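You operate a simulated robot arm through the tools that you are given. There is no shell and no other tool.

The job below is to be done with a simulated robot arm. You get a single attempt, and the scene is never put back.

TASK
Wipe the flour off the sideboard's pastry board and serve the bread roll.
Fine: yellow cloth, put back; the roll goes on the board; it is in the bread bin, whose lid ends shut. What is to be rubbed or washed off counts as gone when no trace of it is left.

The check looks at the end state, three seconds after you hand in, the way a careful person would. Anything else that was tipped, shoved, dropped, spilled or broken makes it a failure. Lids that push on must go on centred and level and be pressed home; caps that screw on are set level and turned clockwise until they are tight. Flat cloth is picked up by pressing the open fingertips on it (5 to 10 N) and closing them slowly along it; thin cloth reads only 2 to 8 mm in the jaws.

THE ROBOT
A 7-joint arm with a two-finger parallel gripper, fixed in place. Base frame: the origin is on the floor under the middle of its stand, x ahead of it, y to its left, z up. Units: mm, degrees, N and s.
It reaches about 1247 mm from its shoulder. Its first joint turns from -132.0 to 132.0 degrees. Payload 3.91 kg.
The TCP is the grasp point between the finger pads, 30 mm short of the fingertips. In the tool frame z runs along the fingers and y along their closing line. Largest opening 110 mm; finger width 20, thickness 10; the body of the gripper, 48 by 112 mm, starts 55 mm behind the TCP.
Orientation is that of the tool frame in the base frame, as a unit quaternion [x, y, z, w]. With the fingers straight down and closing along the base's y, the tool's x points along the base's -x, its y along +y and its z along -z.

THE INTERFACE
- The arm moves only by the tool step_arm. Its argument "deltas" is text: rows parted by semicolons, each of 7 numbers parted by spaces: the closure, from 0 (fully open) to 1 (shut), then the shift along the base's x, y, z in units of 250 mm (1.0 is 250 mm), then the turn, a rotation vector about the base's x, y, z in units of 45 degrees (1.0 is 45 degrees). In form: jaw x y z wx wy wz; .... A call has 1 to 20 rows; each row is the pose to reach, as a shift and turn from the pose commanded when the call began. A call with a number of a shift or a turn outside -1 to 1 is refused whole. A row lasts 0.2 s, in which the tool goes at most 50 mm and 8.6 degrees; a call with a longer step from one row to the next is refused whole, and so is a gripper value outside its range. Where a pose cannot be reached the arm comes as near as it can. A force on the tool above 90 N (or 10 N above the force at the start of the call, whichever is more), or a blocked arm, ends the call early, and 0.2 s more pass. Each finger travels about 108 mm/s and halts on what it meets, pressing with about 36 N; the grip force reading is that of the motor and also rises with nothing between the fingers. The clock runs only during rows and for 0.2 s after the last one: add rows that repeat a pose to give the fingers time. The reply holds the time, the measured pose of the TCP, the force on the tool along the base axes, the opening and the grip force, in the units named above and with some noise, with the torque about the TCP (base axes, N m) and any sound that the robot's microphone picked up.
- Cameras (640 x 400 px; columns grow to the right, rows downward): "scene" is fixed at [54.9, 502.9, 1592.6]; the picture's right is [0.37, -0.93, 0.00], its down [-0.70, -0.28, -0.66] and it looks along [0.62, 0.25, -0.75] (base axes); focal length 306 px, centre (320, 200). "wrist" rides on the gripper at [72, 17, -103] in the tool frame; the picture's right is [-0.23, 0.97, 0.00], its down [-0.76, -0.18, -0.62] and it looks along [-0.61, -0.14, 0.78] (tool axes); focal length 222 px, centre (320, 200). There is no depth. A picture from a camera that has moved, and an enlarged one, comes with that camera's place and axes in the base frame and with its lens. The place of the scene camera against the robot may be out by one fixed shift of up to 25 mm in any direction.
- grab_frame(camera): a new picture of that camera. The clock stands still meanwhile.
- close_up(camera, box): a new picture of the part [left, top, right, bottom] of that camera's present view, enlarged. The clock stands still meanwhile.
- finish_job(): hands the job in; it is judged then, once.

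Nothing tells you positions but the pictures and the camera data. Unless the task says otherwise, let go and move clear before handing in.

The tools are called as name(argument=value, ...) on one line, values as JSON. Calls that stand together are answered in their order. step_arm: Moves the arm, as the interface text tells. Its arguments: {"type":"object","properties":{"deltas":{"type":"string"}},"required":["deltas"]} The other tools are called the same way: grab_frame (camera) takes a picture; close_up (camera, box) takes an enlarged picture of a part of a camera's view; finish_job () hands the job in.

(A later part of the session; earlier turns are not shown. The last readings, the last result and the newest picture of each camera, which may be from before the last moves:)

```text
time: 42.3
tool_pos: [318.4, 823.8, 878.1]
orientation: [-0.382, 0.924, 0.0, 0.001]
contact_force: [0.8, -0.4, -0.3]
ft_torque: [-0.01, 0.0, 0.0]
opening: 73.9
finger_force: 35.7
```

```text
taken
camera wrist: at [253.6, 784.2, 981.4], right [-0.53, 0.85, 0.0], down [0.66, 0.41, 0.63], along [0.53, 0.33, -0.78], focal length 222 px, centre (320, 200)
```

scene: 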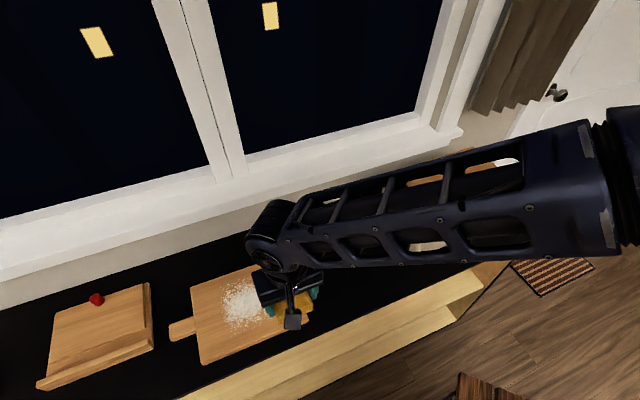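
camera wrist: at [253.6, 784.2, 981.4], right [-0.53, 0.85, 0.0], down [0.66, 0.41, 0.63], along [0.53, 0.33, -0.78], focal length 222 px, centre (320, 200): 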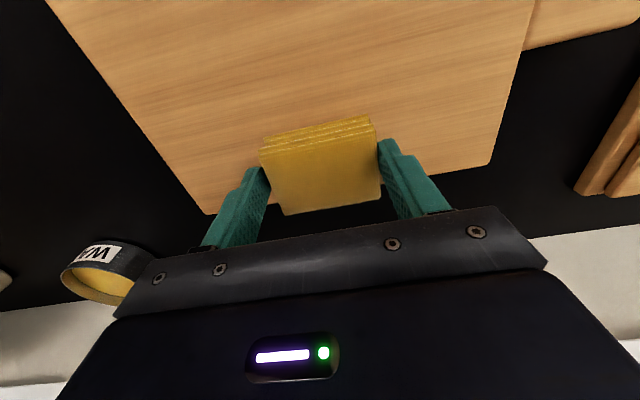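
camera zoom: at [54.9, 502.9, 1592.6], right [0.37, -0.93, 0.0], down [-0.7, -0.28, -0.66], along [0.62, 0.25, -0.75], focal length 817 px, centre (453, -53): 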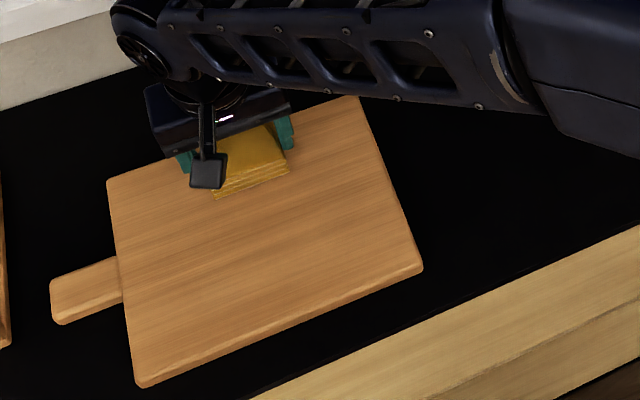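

The board looks clean. I'm lifting off and inspecting it closely from a few angles.

step_arm(deltas="0.5 0 0 0.08 0 0 0; 0.5 0 0 0.24 0 0 0; 0.5 -0.08 -0.08 0.36 0 0 0; 0.5 -0.18 -0.18 0.46 0 0 0; 0.5 -0.28 -0.28 0.56 0 0 0; 0.5 -0.38 -0.38 0.64 0 0 0; 0.5 -0.38 -0.38 0.64 0 0 0")

grab_frame(camera="wrist")

close_up(camera="scene", box=[180, 250, 320, 370])

```text
time: 43.9
tool_pos: [223.7, 730.5, 1033.0]
orientation: [-0.382, 0.924, 0.001, 0.001]
contact_force: [-0.4, -0.1, -1.5]
ft_torque: [-0.05, 0.0, 0.0]
opening: 74.1
finger_force: 36.7
```

```text
taken
camera wrist: at [158.6, 690.4, 1137.7], right [-0.53, 0.85, 0.0], down [0.66, 0.41, 0.63], along [0.53, 0.33, -0.78], focal length 222 px, centre (320, 200)
```

wrist: 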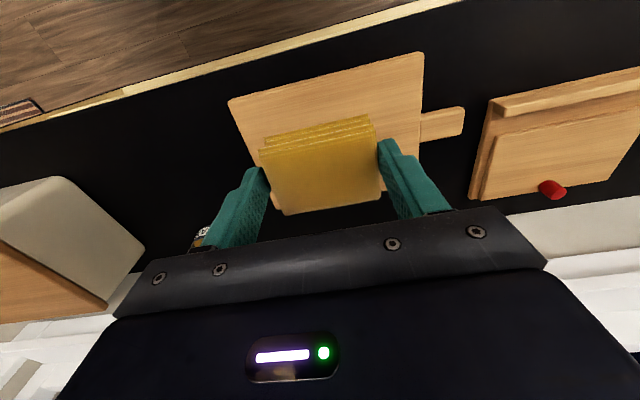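

```text
3.33 times, centred on (250, 310) of scene
camera zoom: at [54.9, 502.9, 1592.6], right [0.37, -0.93, 0.0], down [-0.7, -0.28, -0.66], along [0.62, 0.25, -0.75], focal length 1021 px, centre (553, -167)
```

zoom: 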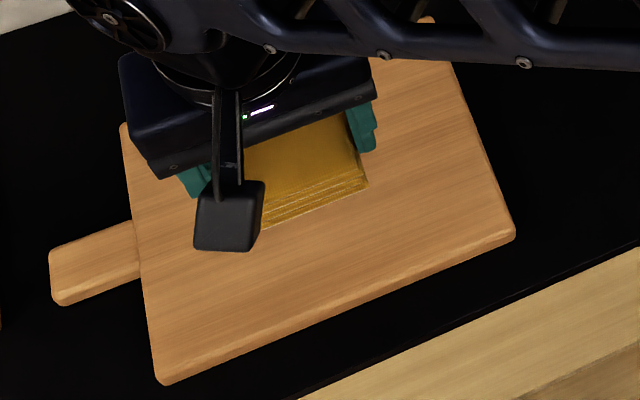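

step_arm(deltas="0.5 0.124 -0.1 -0.01 0 0 0; 0.5 0.247 -0.199 -0.02 0 0 0; 0.5 0.371 -0.299 -0.03 0 0 0; 0.5 0.494 -0.399 -0.04 0 0 0; 0.5 0.618 -0.499 -0.05 0 0 0; 0.5 0.742 -0.598 -0.06 0 0 0; 0.5 0.865 -0.698 -0.068 0 0 0; 0.5 0.865 -0.698 -0.068 0 0 0")

grab_frame(camera="wrist")

close_up(camera="scene", box=[180, 250, 320, 370])

close_up(camera="wrist", box=[430, 0, 640, 180])

```text
time: 45.7
tool_pos: [440.7, 555.5, 1019.4]
orientation: [-0.382, 0.924, 0.001, 0.002]
contact_force: [-0.6, 0.1, -0.7]
ft_torque: [0.0, -0.01, 0.02]
opening: 73.9
finger_force: 35.7
```

```text
taken
camera wrist: at [376.1, 515.3, 1122.6], right [-0.53, 0.85, 0.0], down [0.66, 0.41, 0.63], along [0.53, 0.33, -0.78], focal length 222 px, centre (320, 200)
```

wrist: 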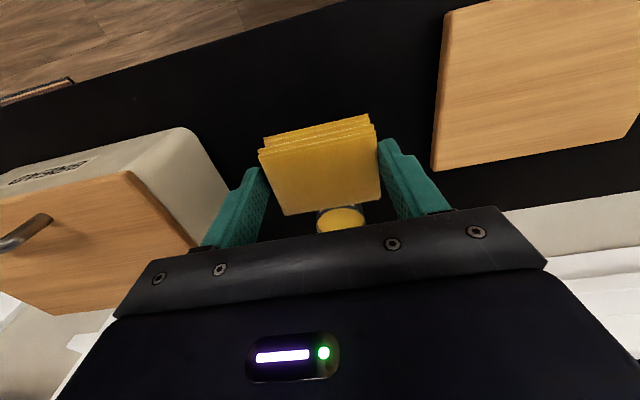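

```text
3.33 times, centred on (250, 310) of scene
camera zoom: at [54.9, 502.9, 1592.6], right [0.37, -0.93, 0.0], down [-0.7, -0.28, -0.66], along [0.62, 0.25, -0.75], focal length 1021 px, centre (553, -167)
```

zoom: 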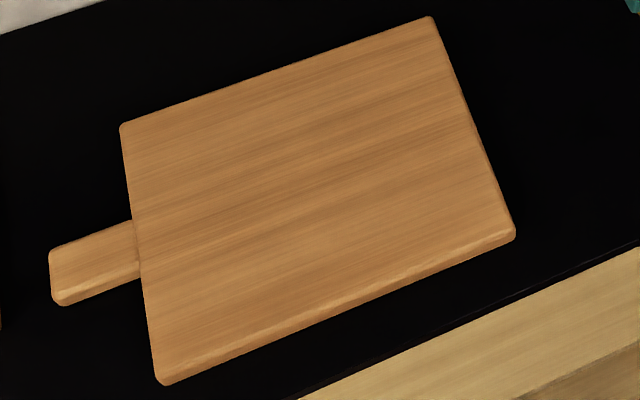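

```text
2.22 times, centred on (535, 90) of wrist
camera zoom: at [376.1, 515.3, 1122.6], right [-0.53, 0.85, 0.0], down [0.66, 0.41, 0.63], along [0.53, 0.33, -0.78], focal length 494 px, centre (-158, 444)
```

zoom: 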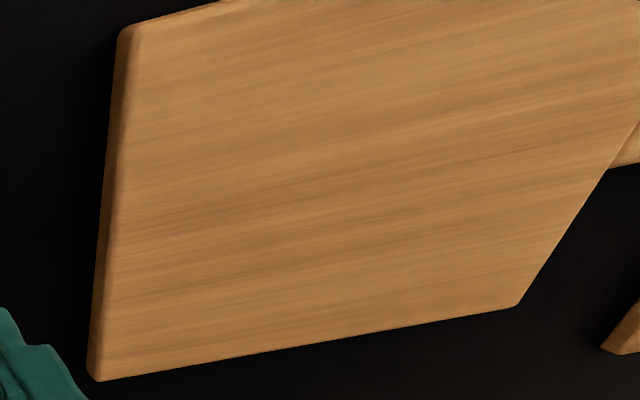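

close_up(camera="scene", box=[205, 265, 265, 315])

close_up(camera="scene", box=[245, 255, 310, 310])

close_up(camera="scene", box=[195, 310, 275, 365])

```text
8.00 times, centred on (235, 290) of scene
camera zoom: at [54.9, 502.9, 1592.6], right [0.37, -0.93, 0.0], down [-0.7, -0.28, -0.66], along [0.62, 0.25, -0.75], focal length 2450 px, centre (1000, -520)
```

zoom: 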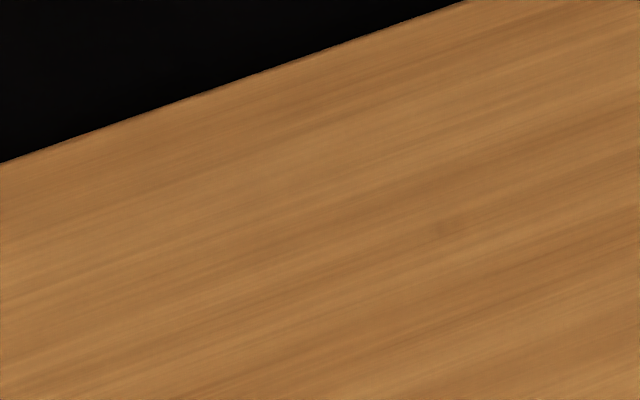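

```text
7.27 times, centred on (278, 282) of scene
camera zoom: at [54.9, 502.9, 1592.6], right [0.37, -0.93, 0.0], down [-0.7, -0.28, -0.66], along [0.62, 0.25, -0.75], focal length 2228 px, centre (629, -400)
```

zoom: 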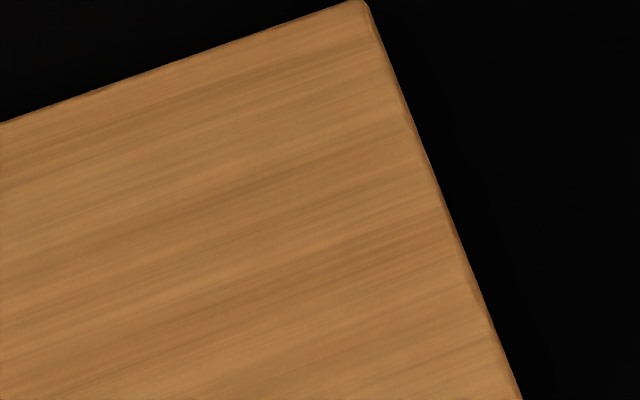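

```text
7.27 times, centred on (235, 338) of scene
camera zoom: at [54.9, 502.9, 1592.6], right [0.37, -0.93, 0.0], down [-0.7, -0.28, -0.66], along [0.62, 0.25, -0.75], focal length 2228 px, centre (938, -800)
```

zoom: 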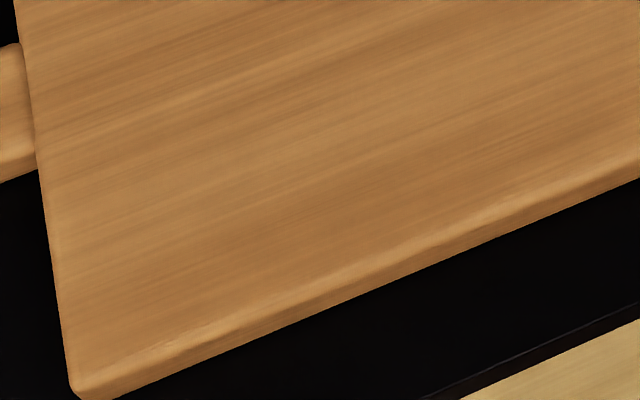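

No trace of flour shows at high zoom, and the board hasn't moved. Now I'm putting the cloth back where it lay.

step_arm(deltas="0.5 0 0.005 -0.16 0 0 0; 0.5 0 0.005 -0.32 0 0 0; 0.5 0 0.005 -0.48 0 0 0; 0.5 0 0.005 -0.58 0 0 0; 0.5 0 0.005 -0.62 0 0 0; 0.5 0 0.005 -0.632 0 0 0; 0.5 0 0.005 -0.64 0 0 0; 0.5 0 0.005 -0.646 0 0 0; 0.5 0 0.005 -0.646 0 0 0")

```text
time: 47.7
tool_pos: [439.2, 555.6, 858.5]
orientation: [-0.382, 0.924, 0.0, 0.001]
contact_force: [0.4, -0.6, -0.3]
ft_torque: [-0.01, -0.04, 0.0]
opening: 73.8
finger_force: 36.1
```

step_arm(deltas="0.5 0 0 -0.005 0 0 0; 0.5 0 0 -0.01 0 0 0; 0.5 0 0 -0.014 0 0 0; 0.5 0 0 -0.014 0 0 0")

```text
time: 48.7
tool_pos: [438.8, 555.7, 854.4]
orientation: [-0.382, 0.924, 0.001, 0.002]
contact_force: [-1.1, -5.5, 15.1]
ft_torque: [-0.29, 0.07, -0.01]
opening: 74.1
finger_force: 36.1
```

The pad is down on the sideboard. I'm releasing it slowly and lifting clear.

step_arm(deltas="0.5 0 0 0.003 0 0 0; 0.34 0 0 0.003 0 0 0; 0.32 0 0 0.003 0 0 0; 0.28 0 0 0.003 0 0 0; 0.2 0 0 0.003 0 0 0; 0.1 0 0 0.003 0 0 0; 0.02 0 0 0.003 0 0 0; 0 0 0 0.003 0 0 0; 0 0 0 0.06 0 0 0; 0 0 0 0.16 0 0 0; 0 0 0 0.32 0 0 0; 0 0 0 0.48 0 0 0; 0 0 0 0.64 0 0 0; 0 0 0 0.8 0 0 0; 0 0 0 0.8 0 0 0")

grab_frame(camera="wrist")

grab_frame(camera="scene")

```text
time: 51.9
tool_pos: [437.7, 553.3, 1056.4]
orientation: [-0.381, 0.924, 0.001, 0.002]
contact_force: [0.0, 1.3, 0.3]
ft_torque: [-0.02, -0.02, 0.0]
opening: 109.7
finger_force: 0.0
```

```text
taken
camera wrist: at [373.8, 514.1, 1160.3], right [-0.53, 0.85, 0.0], down [0.66, 0.41, 0.63], along [0.53, 0.33, -0.78], focal length 222 px, centre (320, 200)
```

wrist: 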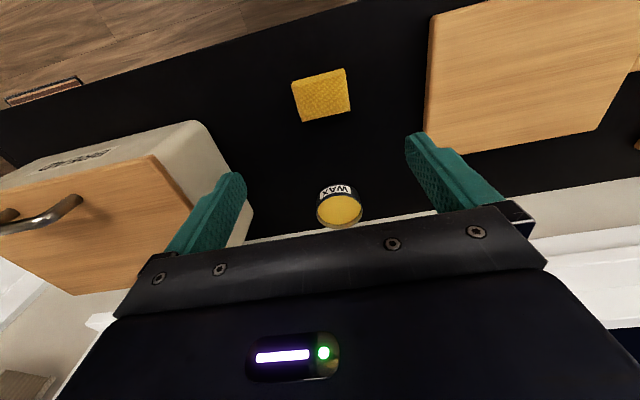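

```text
taken
```

scene: 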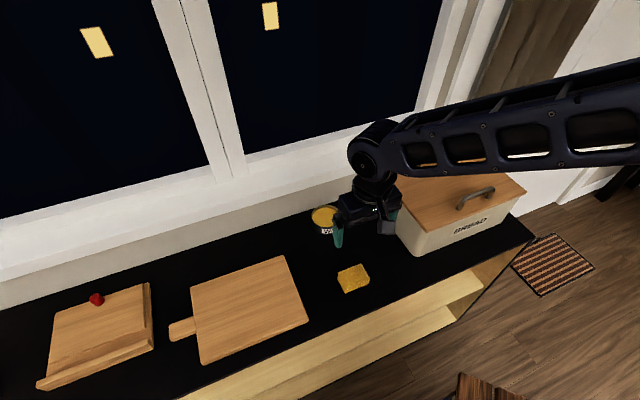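

The cloth is back on its spot and the board is clear. Next I'm moving to view the bread bin from the front.

step_arm(deltas="0 0 -0.1 0.12 0 0 0; 0 0.02 -0.25 0.22 0 0 0; 0 0.04 -0.4 0.32 0 0 0; 0 0.06 -0.55 0.42 0 0 0; 0 0.08 -0.7 0.5 0 0 0; 0 0.1 -0.85 0.57 0 0 0; 0 0.129 -0.95 0.6 0 0 0; 0 0.129 -0.95 0.6 0 0 0")

grab_frame(camera="wrist")

```text
time: 53.7
tool_pos: [470.6, 314.9, 1202.9]
orientation: [-0.381, 0.925, 0.0, 0.001]
contact_force: [-0.8, 1.1, -0.2]
ft_torque: [0.01, -0.01, -0.02]
opening: 110.2
finger_force: 0.1
```

```text
taken
camera wrist: at [405.7, 275.3, 1307.2], right [-0.53, 0.85, 0.0], down [0.66, 0.41, 0.63], along [0.53, 0.33, -0.78], focal length 222 px, centre (320, 200)
```

wrist: 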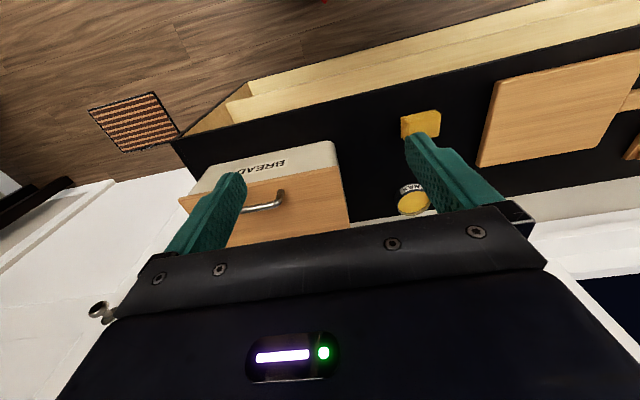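

step_arm(deltas="0 0.05 -0.15 0.03 0 0 0; 0 0.1 -0.3 0.06 0 0 0; 0 0.15 -0.45 0.09 0 0 0; 0 0.2 -0.6 0.12 0 0 0; 0 0.2 -0.6 0.12 0 0 0")

grab_frame(camera="wrist")

grab_frame(camera="scene")

```text
time: 54.9
tool_pos: [521.8, 168.8, 1234.3]
orientation: [-0.382, 0.924, 0.001, 0.002]
contact_force: [-0.2, 0.4, 0.3]
ft_torque: [0.01, -0.03, 0.0]
opening: 109.7
finger_force: 0.1
```

```text
taken
camera wrist: at [457.9, 129.3, 1338.5], right [-0.53, 0.85, 0.0], down [0.66, 0.41, 0.63], along [0.53, 0.33, -0.78], focal length 222 px, centre (320, 200)
```

wrist: 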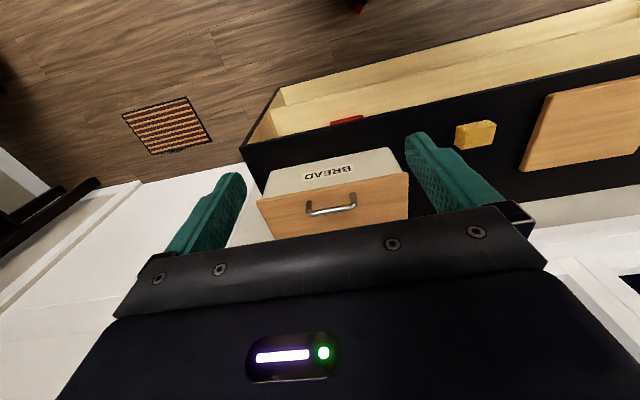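

```text
taken
```

scene: 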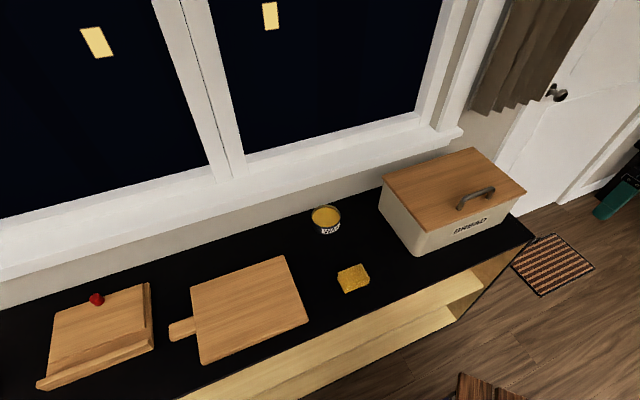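

close_up(camera="wrist", box=[240, 140, 420, 250])

close_up(camera="scene", box=[370, 140, 540, 260])

```text
3.56 times, centred on (330, 195) of wrist
camera zoom: at [457.9, 129.3, 1338.5], right [-0.53, 0.85, 0.0], down [0.66, 0.41, 0.63], along [0.53, 0.33, -0.78], focal length 790 px, centre (284, 218)
```

zoom: 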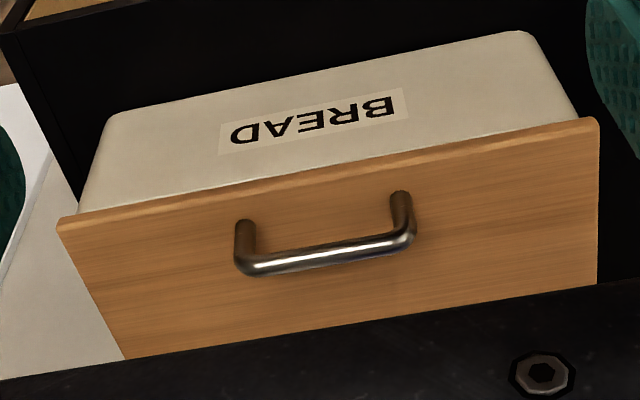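

```text
3.33 times, centred on (455, 200) of scene
camera zoom: at [54.9, 502.9, 1592.6], right [0.37, -0.93, 0.0], down [-0.7, -0.28, -0.66], along [0.62, 0.25, -0.75], focal length 1021 px, centre (-130, 200)
```

zoom: 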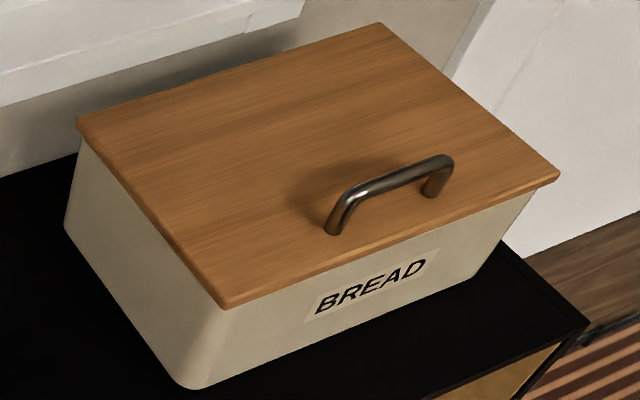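

The lid is 345 mm wide along the sideboard, with its front edge at n≈700. The handle bar runs parallel to that edge, centred near (720, 322, 968). Its position near the front edge suggests a hinge at the back, so I'm turning the gripper to close across the bar and moving above it.

step_arm(deltas="0 0.06 0.05 0 0 0 -0.166; 0 0.12 0.1 0 0 0 -0.333; 0 0.18 0.15 0 0 0 -0.5; 0 0.24 0.2 0 0 0 -0.666; 0 0.3 0.25 0 0 0 -0.833; 0 0.36 0.3 0 0 0 -1.0; 0 0.36 0.3 0 0 0 -1.0")

grab_frame(camera="wrist")

```text
time: 56.5
tool_pos: [610.2, 246.6, 1233.9]
orientation: [0.001, 1.0, 0.0, 0.003]
contact_force: [-0.6, -0.3, -0.4]
ft_torque: [-0.01, -0.01, 0.02]
opening: 110.0
finger_force: 0.1
```

```text
taken
camera wrist: at [537.7, 262.1, 1338.3], right [0.23, 0.97, 0.0], down [0.76, -0.18, 0.63], along [0.61, -0.14, -0.78], focal length 222 px, centre (320, 200)
```

wrist: 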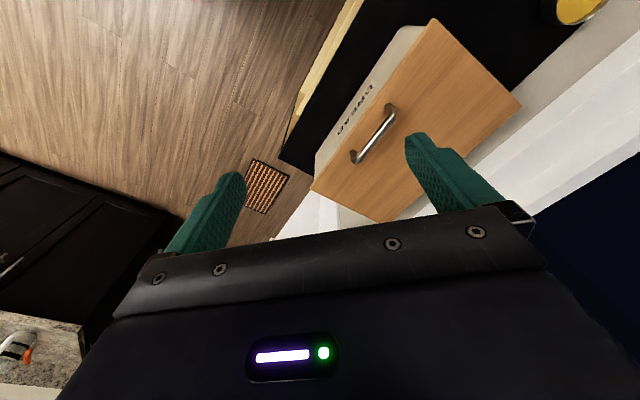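

close_up(camera="wrist", box=[290, 10, 540, 240])

close_up(camera="wrist", box=[400, 60, 640, 230])

```text
1.74 times, centred on (415, 125) of wrist
camera zoom: at [537.7, 262.1, 1338.3], right [0.23, 0.97, 0.0], down [0.76, -0.18, 0.63], along [0.61, -0.14, -0.78], focal length 386 px, centre (155, 330)
```

zoom: 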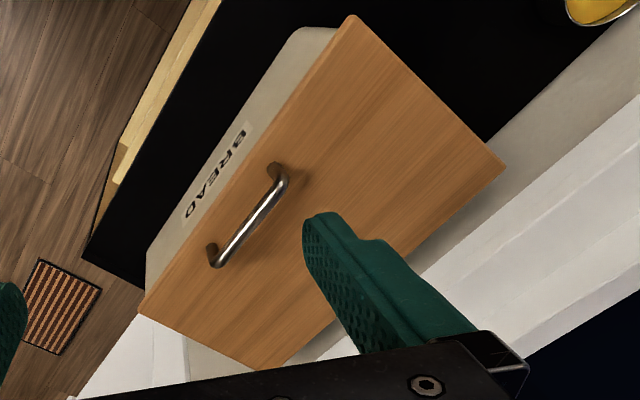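

```text
2.35 times, centred on (520, 145) of wrist
camera zoom: at [537.7, 262.1, 1338.3], right [0.23, 0.97, 0.0], down [0.76, -0.18, 0.63], along [0.61, -0.14, -0.78], focal length 523 px, centre (-151, 329)
```

zoom: 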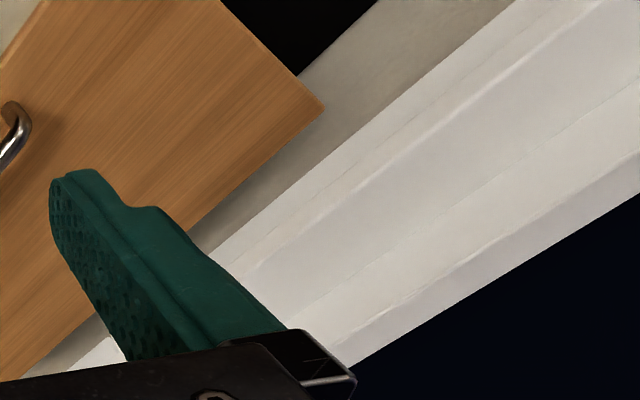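

From this view the bar is near (713, 321, z≈972), the lid top is z≈930, and the lid spans n≈703–918. I'm finishing the turn so the fingers close across the bar and moving over it.

step_arm(deltas="0 0.07 0.05 0 0 0 -0.166; 0 0.14 0.1 -0.02 0 0 -0.333; 0 0.21 0.15 -0.06 0 0 -0.5; 0 0.28 0.2 -0.12 0 0 -0.666; 0 0.35 0.25 -0.22 0 0 -0.833; 0 0.411 0.296 -0.34 0 0 -1.0; 0 0.411 0.296 -0.5 0 0 -1.0; 0 0.411 0.296 -0.6 0 0 -1.0; 0 0.411 0.296 -0.6 0 0 -1.0")

grab_frame(camera="wrist")

grab_frame(camera="scene")

```text
time: 58.5
tool_pos: [711.4, 317.3, 1083.9]
orientation: [0.384, 0.923, 0.0, 0.002]
contact_force: [-0.2, -0.2, 0.1]
ft_torque: [-0.01, 0.03, 0.02]
opening: 109.9
finger_force: 0.0
```

```text
taken
camera wrist: at [672.7, 380.4, 1187.5], right [0.85, 0.53, 0.0], down [0.41, -0.66, 0.63], along [0.33, -0.53, -0.78], focal length 222 px, centre (320, 200)
```

wrist: 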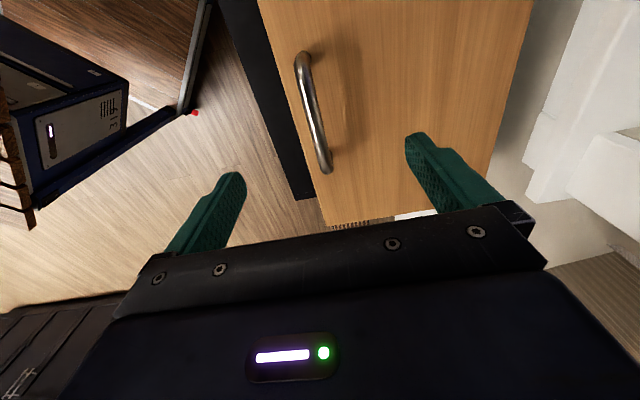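

```text
taken
```

scene: 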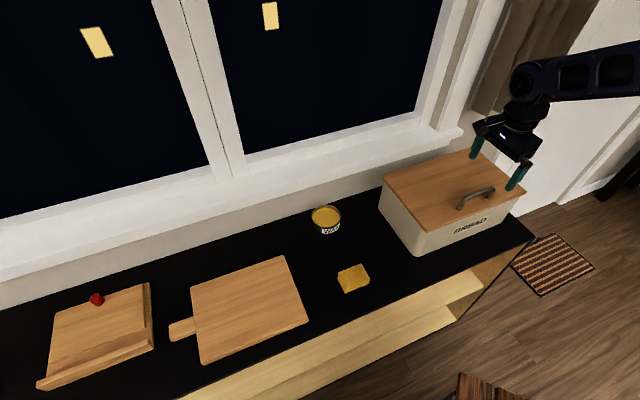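

step_arm(deltas="0 -0.011 0.006 -0.12 0 0 0; 0 -0.022 0.011 -0.25 0 0 0; 0 -0.022 0.011 -0.34 0 0 0; 0 -0.022 0.011 -0.38 0 0 0; 0 -0.022 0.011 -0.38 0 0 0")

grab_frame(camera="wrist")

close_up(camera="scene", box=[420, 110, 560, 220])

```text
time: 59.7
tool_pos: [708.5, 320.4, 988.5]
orientation: [0.384, 0.924, 0.0, 0.001]
contact_force: [0.3, -0.2, -0.1]
ft_torque: [0.04, 0.05, -0.02]
opening: 110.1
finger_force: 0.1
```

```text
taken
camera wrist: at [668.6, 383.6, 1091.7], right [0.85, 0.53, 0.0], down [0.41, -0.66, 0.63], along [0.33, -0.53, -0.78], focal length 222 px, centre (320, 200)
```

wrist: 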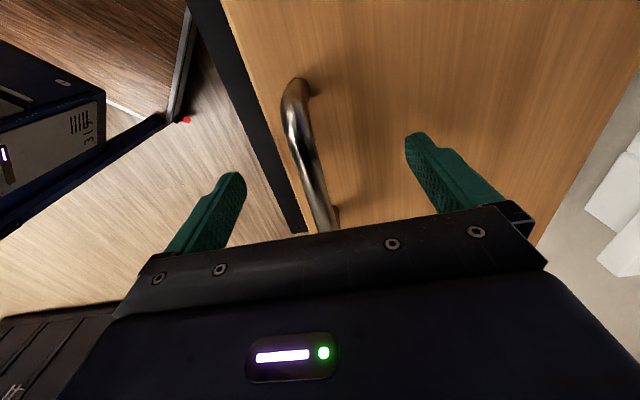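

```text
3.64 times, centred on (490, 165) of scene
camera zoom: at [54.9, 502.9, 1592.6], right [0.37, -0.93, 0.0], down [-0.7, -0.28, -0.66], along [0.62, 0.25, -0.75], focal length 1114 px, centre (-298, 327)
```

zoom: 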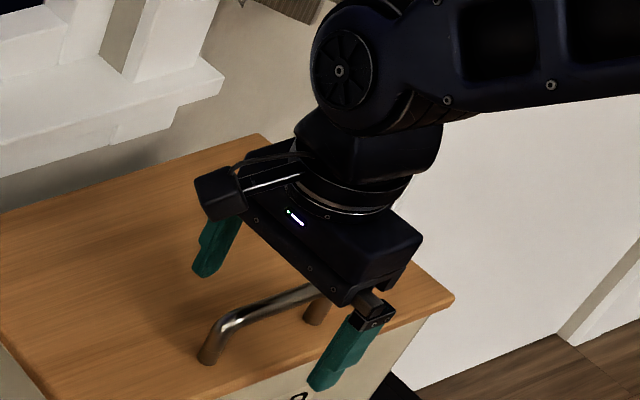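

The bar sits about 5 mm toward the front finger. I'll shift by that amount, lower slightly, and close slowly on it.

step_arm(deltas="0.2 -0.016 -0.016 -0.01 0 0 0; 0.4 -0.016 -0.016 -0.02 0 0 0; 0.6 -0.016 -0.016 -0.02 0 0 0; 0.7 -0.016 -0.016 -0.02 0 0 0; 0.75 -0.016 -0.016 -0.02 0 0 0; 0.75 -0.016 -0.016 -0.02 0 0 0")

grab_frame(camera="wrist")

close_up(camera="scene", box=[440, 140, 550, 220])

```text
time: 61.1
tool_pos: [704.7, 316.9, 984.3]
orientation: [0.383, 0.924, -0.001, 0.002]
contact_force: [-1.0, -0.1, -0.3]
ft_torque: [0.02, 0.01, 0.01]
opening: 27.4
finger_force: 0.0
```

```text
taken
camera wrist: at [664.5, 379.6, 1087.8], right [0.85, 0.53, 0.0], down [0.41, -0.66, 0.63], along [0.33, -0.53, -0.78], focal length 222 px, centre (320, 200)
```

wrist: 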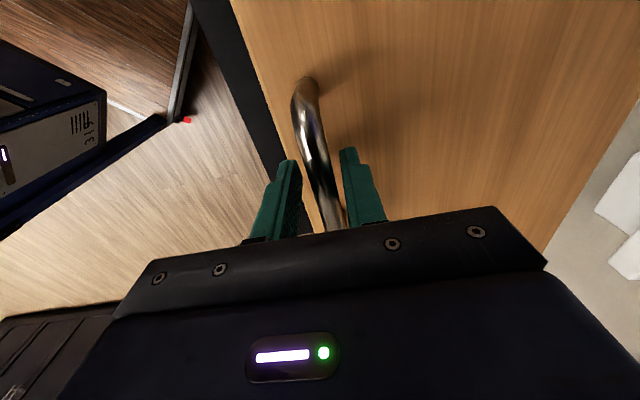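

```text
5.00 times, centred on (495, 180) of scene
camera zoom: at [54.9, 502.9, 1592.6], right [0.37, -0.93, 0.0], down [-0.7, -0.28, -0.66], along [0.62, 0.25, -0.75], focal length 1532 px, centre (-555, 300)
```

zoom: 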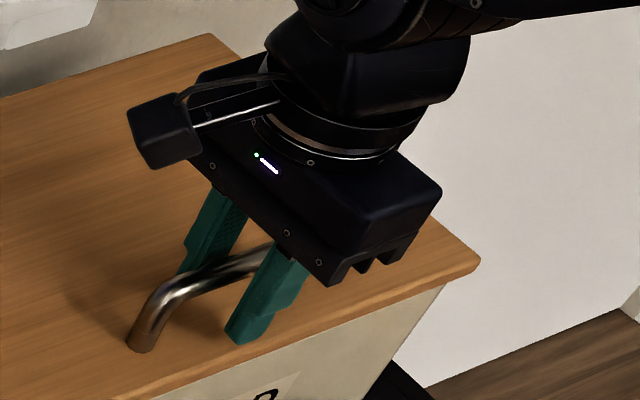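

The bar is centred between the fingers. Closing on it.

step_arm(deltas="0.79 0 0 0 0 0 0; 0.83 0 0 0 0 0 0; 0.87 0 0 0 0 0 0; 0.91 0 0 0 0 0 0; 0.95 0 0 0 0 0 0; 0.95 0 0 0 0 0 0")

grab_frame(camera="wrist")

```text
time: 62.5
tool_pos: [704.7, 316.6, 983.9]
orientation: [0.383, 0.924, 0.0, 0.003]
contact_force: [18.9, 16.7, -2.6]
ft_torque: [0.01, 0.02, -0.01]
opening: 17.2
finger_force: 11.6
```

```text
taken
camera wrist: at [665.1, 380.2, 1087.7], right [0.85, 0.53, 0.0], down [0.41, -0.66, 0.63], along [0.33, -0.53, -0.78], focal length 222 px, centre (320, 200)
```

wrist: 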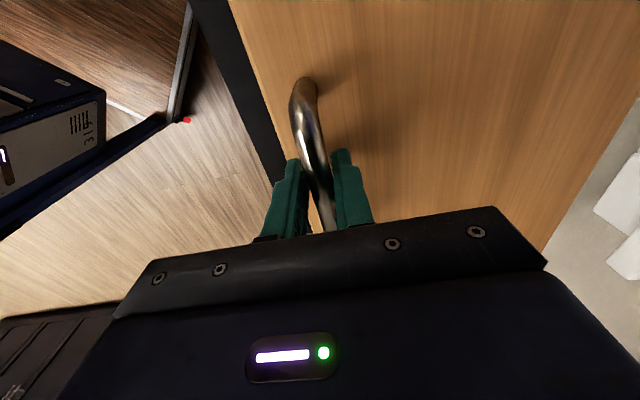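

The wall-side finger touched first, with about 25 N along the depth direction. I'll relax, shift about 2.5 mm toward the wall and close again.

step_arm(deltas="0.83 0 0 0 0 0 0; 0.83 0.007 0.007 0 0 0 0; 0.86 0.007 0.007 0 0 0 0; 0.88 0.007 0.007 0 0 0 0; 0.9 0.007 0.007 0 0 0 0; 0.9 0.007 0.007 0 0 0 0")

```text
time: 63.9
tool_pos: [706.5, 318.6, 983.0]
orientation: [0.384, 0.924, -0.001, 0.002]
contact_force: [3.5, 1.2, -0.8]
ft_torque: [-0.04, -0.03, 0.07]
opening: 13.1
finger_force: 45.1
```

The bar is gripped: 13 mm opening and almost no side load. I'm testing with a small lift along an arc about a rear hinge.

step_arm(deltas="0.95 0.001 0.001 0.008 0 0 0; 0.95 0.002 0.002 0.016 0 0 0; 0.95 0.004 0.004 0.028 0 0 0; 0.95 0.006 0.006 0.04 0 0 0; 0.95 0.006 0.006 0.04 0 0 0")

grab_frame(camera="wrist")

close_up(camera="scene", box=[370, 120, 550, 260])

```text
time: 65.1
tool_pos: [709.8, 320.4, 993.2]
orientation: [0.383, 0.924, -0.001, 0.001]
contact_force: [9.9, 11.0, -8.9]
ft_torque: [-0.04, 0.1, 0.03]
opening: 13.8
finger_force: 45.0
```

```text
taken
camera wrist: at [668.6, 383.3, 1097.7], right [0.85, 0.53, 0.0], down [0.41, -0.66, 0.63], along [0.33, -0.53, -0.78], focal length 222 px, centre (320, 200)
```

wrist: 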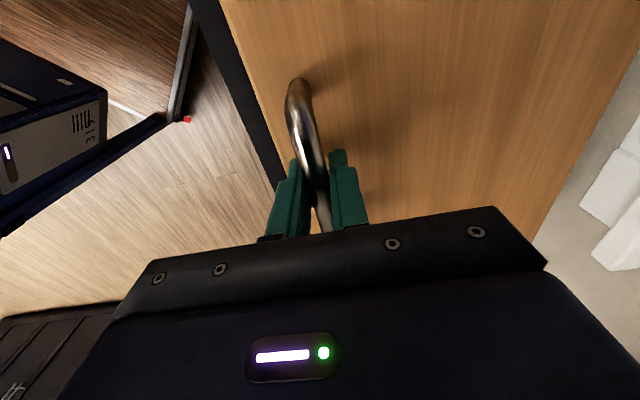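

```text
2.86 times, centred on (460, 190) of scene
camera zoom: at [54.9, 502.9, 1592.6], right [0.37, -0.93, 0.0], down [-0.7, -0.28, -0.66], along [0.62, 0.25, -0.75], focal length 875 px, centre (-80, 229)
```

zoom: 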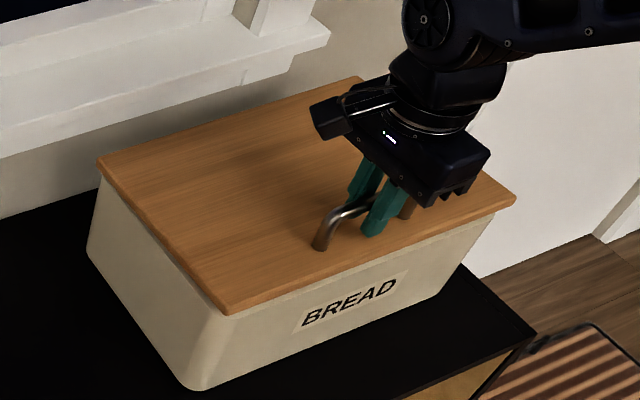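

close_up(camera="scene", box=[375, 165, 445, 240])

close_up(camera="scene", box=[420, 180, 530, 250])

```text
5.33 times, centred on (410, 202) of scene
camera zoom: at [54.9, 502.9, 1592.6], right [0.37, -0.93, 0.0], down [-0.7, -0.28, -0.66], along [0.62, 0.25, -0.75], focal length 1634 px, centre (-160, 187)
```

zoom: 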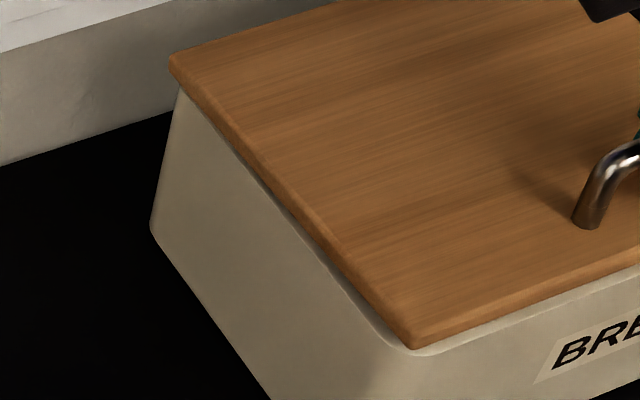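

```text
5.71 times, centred on (475, 215) of scene
camera zoom: at [54.9, 502.9, 1592.6], right [0.37, -0.93, 0.0], down [-0.7, -0.28, -0.66], along [0.62, 0.25, -0.75], focal length 1750 px, centre (-566, 114)
```

zoom: 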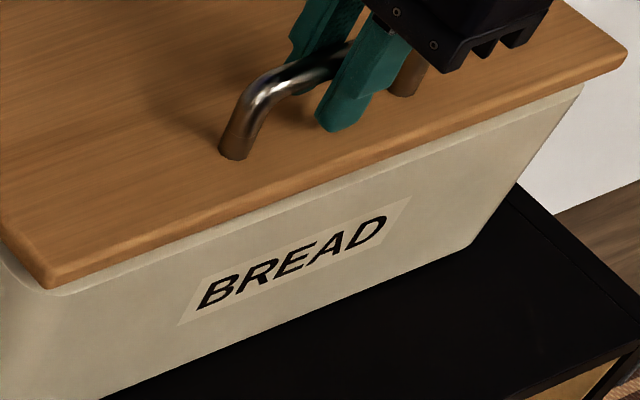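

The front edge is lifting while the back stays seated, so the lid is hinged at the rear. I'm continuing along the arc and correcting by the force.

step_arm(deltas="0.95 0.004 0.004 0.01 0 0 0; 0.95 0.008 0.008 0.025 0 0 0; 0.95 0.012 0.012 0.04 0 0 0; 0.95 0.017 0.017 0.055 0 0 0; 0.95 0.022 0.022 0.07 0 0 0; 0.95 0.022 0.022 0.07 0 0 0")

```text
time: 66.5
tool_pos: [713.9, 324.2, 1011.4]
orientation: [0.384, 0.923, 0.0, 0.002]
contact_force: [-5.4, 0.6, -1.6]
ft_torque: [0.1, 0.26, 0.03]
opening: 13.4
finger_force: 44.9
```

The forces agree with a hinge near n≈908, z≈922 and a bar radius of ≈189 mm. I'm continuing along that arc.

step_arm(deltas="0.95 0.0133 0.0133 0.0392 0 0 0; 0.95 0.0266 0.0266 0.074 0 0 0; 0.95 0.0413 0.0413 0.1076 0 0 0; 0.95 0.0571 0.0571 0.1404 0 0 0; 0.95 0.0571 0.0571 0.1404 0 0 0")

```text
time: 67.7
tool_pos: [727.6, 338.5, 1047.7]
orientation: [0.384, 0.923, -0.001, 0.002]
contact_force: [-17.9, -17.7, 14.9]
ft_torque: [-0.01, 0.21, 0.04]
opening: 13.7
finger_force: 44.8
```

The force is 29 N pointing radially outward, so my arc is slightly too tight. I'm correcting outward.

step_arm(deltas="0.95 -0.004 -0.004 0.004 0 0 0; 0.95 -0.009 -0.009 0.008 0 0 0; 0.95 -0.009 -0.009 0.008 0 0 0")

```text
time: 68.5
tool_pos: [726.5, 337.9, 1046.5]
orientation: [0.384, 0.924, -0.001, 0.002]
contact_force: [26.7, 12.0, -19.7]
ft_torque: [-0.32, -0.51, 0.0]
opening: 13.6
finger_force: 45.2
```

step_arm(deltas="0.95 0.0048 0.0048 -0.0042 0 0 0; 0.95 0.024 0.024 0.0304 0 0 0; 0.95 0.0433 0.0433 0.0628 0 0 0; 0.95 0.0633 0.0633 0.0944 0 0 0; 0.95 0.0633 0.0633 0.0944 0 0 0")

grab_frame(camera="wrist")

close_up(camera="scene", box=[370, 90, 570, 240])

```text
time: 69.7
tool_pos: [741.0, 352.4, 1072.5]
orientation: [0.383, 0.924, -0.001, 0.003]
contact_force: [1.1, -15.6, 7.4]
ft_torque: [-0.14, 0.1, 0.07]
opening: 13.6
finger_force: 45.1
```

```text
taken
camera wrist: at [700.7, 415.4, 1176.5], right [0.85, 0.53, 0.0], down [0.41, -0.66, 0.63], along [0.33, -0.53, -0.78], focal length 222 px, centre (320, 200)
```

wrist: 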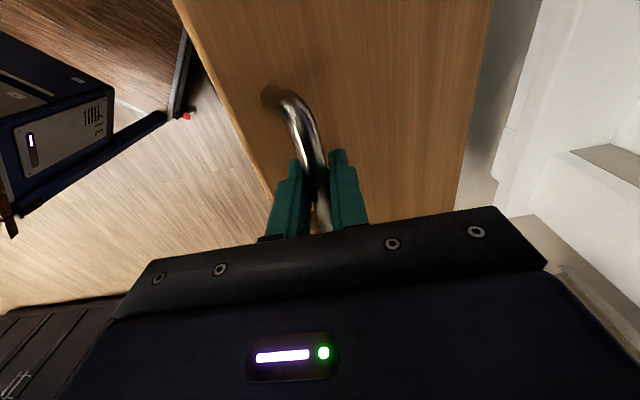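

```text
2.67 times, centred on (470, 165) of scene
camera zoom: at [54.9, 502.9, 1592.6], right [0.37, -0.93, 0.0], down [-0.7, -0.28, -0.66], along [0.62, 0.25, -0.75], focal length 817 px, centre (-80, 293)
```

zoom: 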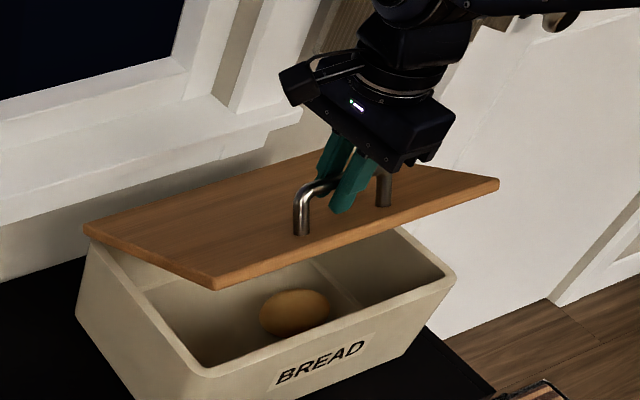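

The lid swings up properly and the roll is visible inside. I'm continuing along the refined arc.

step_arm(deltas="0.95 0.0198 0.0198 0.032 0 0 0; 0.95 0.0424 0.0424 0.06 0 0 0; 0.95 0.0662 0.0662 0.0868 0 0 0; 0.95 0.0905 0.0905 0.1112 0 0 0; 0.95 0.0905 0.0905 0.1112 0 0 0")

```text
time: 70.9
tool_pos: [763.4, 375.3, 1100.3]
orientation: [0.383, 0.924, 0.0, 0.002]
contact_force: [-0.7, -8.6, 5.2]
ft_torque: [-0.12, 0.02, 0.07]
opening: 13.7
finger_force: 45.3
```

step_arm(deltas="0.95 0.0167 0.0167 0.0165 0 0 0; 0.95 0.0334 0.0334 0.032 0 0 0; 0.95 0.051 0.051 0.046 0 0 0; 0.95 0.069 0.069 0.0588 0 0 0; 0.95 0.087 0.087 0.071 0 0 0; 0.95 0.1058 0.1058 0.082 0 0 0; 0.95 0.1058 0.1058 0.082 0 0 0")

grab_frame(camera="wrist")

close_up(camera="scene", box=[370, 70, 570, 220])

```text
time: 72.5
tool_pos: [789.8, 403.7, 1120.1]
orientation: [0.383, 0.924, 0.0, 0.001]
contact_force: [0.8, -6.6, 5.4]
ft_torque: [0.12, 0.17, 0.01]
opening: 13.6
finger_force: 44.6
```

```text
taken
camera wrist: at [750.5, 465.7, 1224.4], right [0.85, 0.53, 0.0], down [0.41, -0.66, 0.63], along [0.33, -0.53, -0.78], focal length 222 px, centre (320, 200)
```

wrist: 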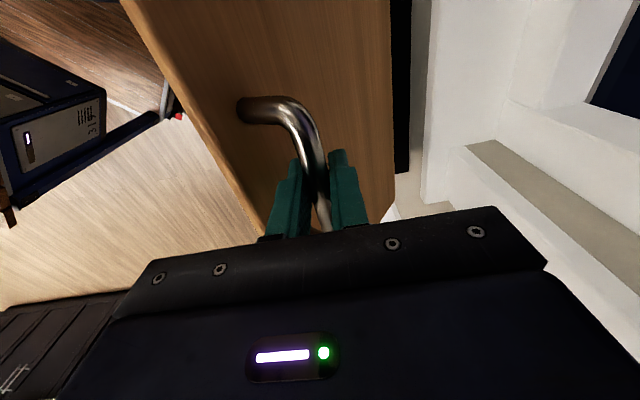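

```text
2.67 times, centred on (470, 145) of scene
camera zoom: at [54.9, 502.9, 1592.6], right [0.37, -0.93, 0.0], down [-0.7, -0.28, -0.66], along [0.62, 0.25, -0.75], focal length 817 px, centre (-80, 347)
```

zoom: 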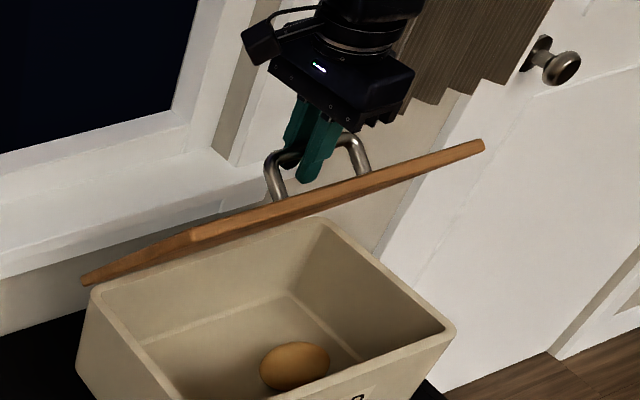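

The lid is about 53° open and rides well. Before going further I need to see how close the wall, sill and casing are behind the handle.

close_up(camera="scene", box=[380, 50, 540, 150])

close_up(camera="wrist", box=[360, 0, 640, 230])

grab_frame(camera="scene")

```text
4.00 times, centred on (460, 100) of scene
camera zoom: at [54.9, 502.9, 1592.6], right [0.37, -0.93, 0.0], down [-0.7, -0.28, -0.66], along [0.62, 0.25, -0.75], focal length 1225 px, centre (-240, 600)
```

zoom: 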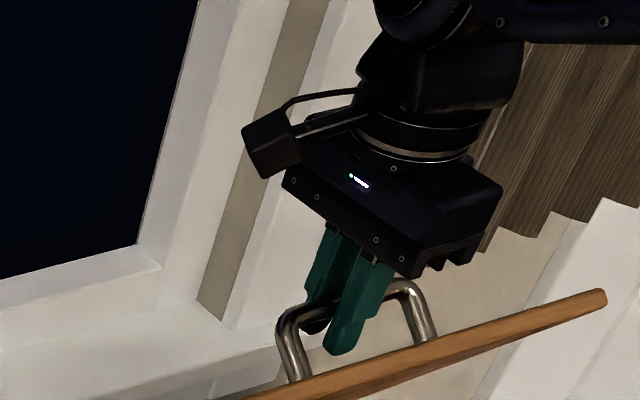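

```text
1.74 times, centred on (500, 115) of wrist
camera zoom: at [750.5, 465.7, 1224.4], right [0.85, 0.53, 0.0], down [0.41, -0.66, 0.63], along [0.33, -0.53, -0.78], focal length 386 px, centre (7, 348)
```

zoom: 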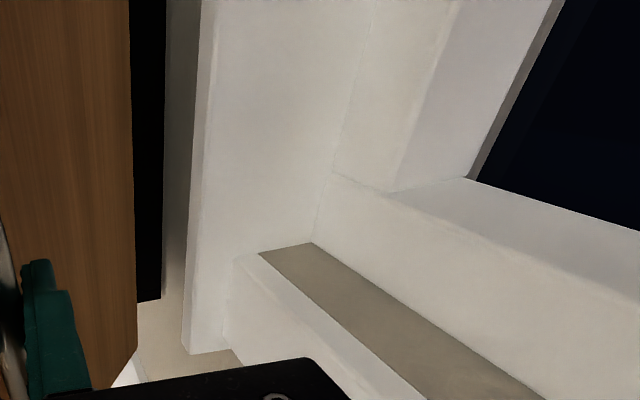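

```text
taken
```

scene: 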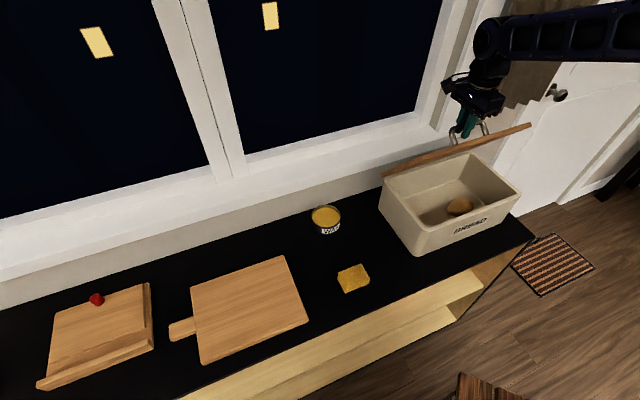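

The sill runs behind the whole bin, and the window recess behind the handle is open to n≈1040. I'll continue the arc while tilting the gripper so its body leans back from the window.

step_arm(deltas="0.95 0.0176 0.0176 0.0098 0.0315 -0.0315 0; 0.95 0.0351 0.0351 0.0192 0.0629 -0.0629 0; 0.95 0.0532 0.0532 0.027 0.0943 -0.0943 0; 0.95 0.0713 0.0713 0.0344 0.1257 -0.1257 0; 0.95 0.0713 0.0713 0.0344 0.1257 -0.1257 0")

close_up(camera="scene", box=[380, 50, 540, 150])

```text
time: 73.7
tool_pos: [808.5, 420.1, 1128.3]
orientation: [0.383, 0.921, 0.064, 0.028]
contact_force: [-1.8, -0.8, -1.4]
ft_torque: [0.03, 0.24, 0.06]
opening: 13.5
finger_force: 45.3
```

```text
4.00 times, centred on (460, 100) of scene
camera zoom: at [54.9, 502.9, 1592.6], right [0.37, -0.93, 0.0], down [-0.7, -0.28, -0.66], along [0.62, 0.25, -0.75], focal length 1225 px, centre (-240, 600)
```

zoom: 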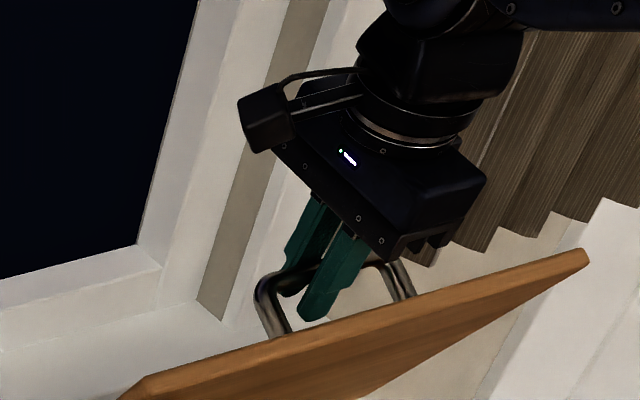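

step_arm(deltas="0.95 0.0184 0.0184 0.006 0.0315 -0.0315 0; 0.95 0.0368 0.0368 0.0112 0.0629 -0.0629 0; 0.95 0.0555 0.0555 0.015 0.0943 -0.0943 0; 0.95 0.0741 0.0741 0.0184 0.1257 -0.1257 0; 0.95 0.093 0.093 0.02 0.157 -0.157 0; 0.95 0.112 0.112 0.0212 0.1886 -0.1886 0; 0.95 0.112 0.112 0.0212 0.1886 -0.1886 0")

close_up(camera="scene", box=[380, 50, 540, 150])

grab_frame(camera="wrist")

```text
time: 75.3
tool_pos: [835.9, 447.2, 1133.2]
orientation: [0.378, 0.909, 0.16, 0.068]
contact_force: [-3.6, 2.6, 4.3]
ft_torque: [-0.03, -0.01, 0.01]
opening: 13.5
finger_force: 45.0
```

```text
4.00 times, centred on (460, 100) of scene
camera zoom: at [54.9, 502.9, 1592.6], right [0.37, -0.93, 0.0], down [-0.7, -0.28, -0.66], along [0.62, 0.25, -0.75], focal length 1225 px, centre (-240, 600)
```

zoom: 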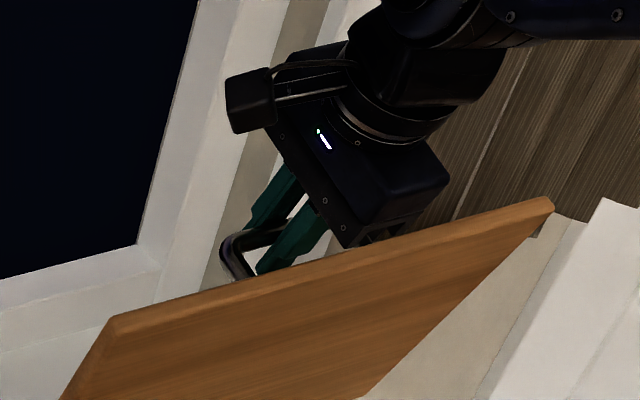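

```text
taken
camera wrist: at [770.2, 485.3, 1237.7], right [0.81, 0.49, 0.33], down [0.27, -0.81, 0.53], along [0.53, -0.34, -0.78], focal length 222 px, centre (320, 200)
```

wrist: 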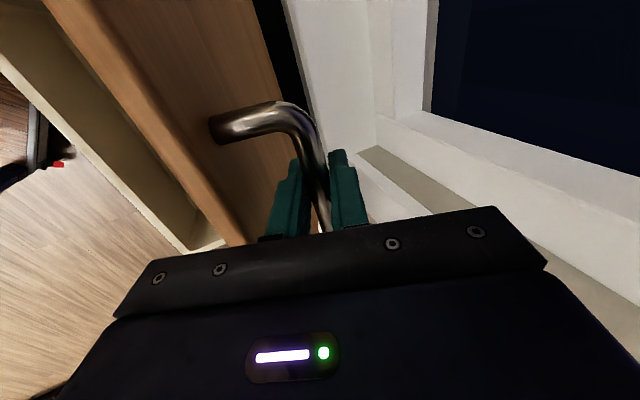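

step_arm(deltas="0.95 0.0201 0.0201 0 0 0 0; 0.95 0.0402 0.0402 0 0 0 0; 0.95 0.0602 0.0602 -0.002 0 0 0; 0.95 0.0803 0.0803 -0.004 0 0 0; 0.95 0.1002 0.1002 -0.008 0 0 0; 0.95 0.1202 0.1202 -0.012 0 0 0; 0.95 0.1202 0.1202 -0.012 0 0 0")

close_up(camera="scene", box=[380, 50, 540, 150])

grab_frame(camera="wrist")

```text
time: 77.0
tool_pos: [861.6, 474.4, 1133.0]
orientation: [0.378, 0.91, 0.156, 0.066]
contact_force: [-35.5, -26.7, 15.4]
ft_torque: [0.05, 0.36, 0.22]
opening: 13.7
finger_force: 44.9
stopped in row 7: the force on the tool passed its limit at 93 N (the readings are from after the stop); the commanded pose is now the measured one
```

```text
4.00 times, centred on (460, 100) of scene
camera zoom: at [54.9, 502.9, 1592.6], right [0.37, -0.93, 0.0], down [-0.7, -0.28, -0.66], along [0.62, 0.25, -0.75], focal length 1225 px, centre (-240, 600)
```

zoom: 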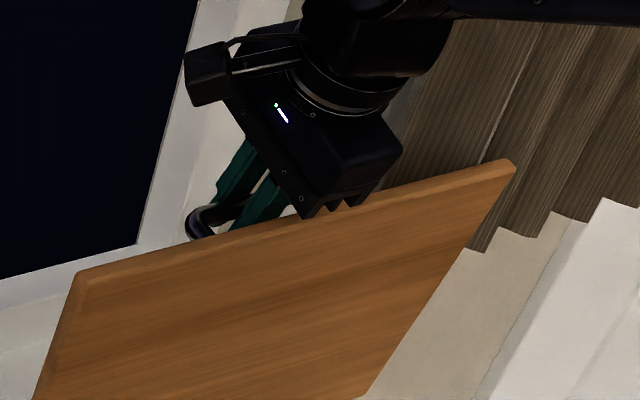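

```text
taken
camera wrist: at [797.1, 511.7, 1236.3], right [0.81, 0.49, 0.33], down [0.27, -0.8, 0.53], along [0.52, -0.34, -0.78], focal length 222 px, centre (320, 200)
```

wrist: 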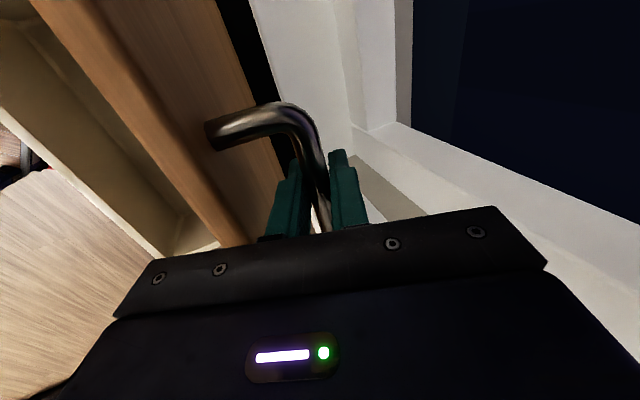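

The lid reached a stop near 86°: force rose along −n while the torque stayed small. I'll relieve the push, then loosen the jaws slightly with the bar still caged to see whether the lid stays up.

step_arm(deltas="0.95 -0.004 -0.004 0 0 0 0; 0.95 -0.006 -0.006 0 0 0 0; 0.95 -0.006 -0.006 0 0 0 0")

```text
time: 77.8
tool_pos: [862.2, 473.4, 1133.0]
orientation: [0.378, 0.91, 0.157, 0.068]
contact_force: [-19.8, -11.5, 23.6]
ft_torque: [0.18, 0.19, 0.13]
opening: 13.3
finger_force: 44.7
```

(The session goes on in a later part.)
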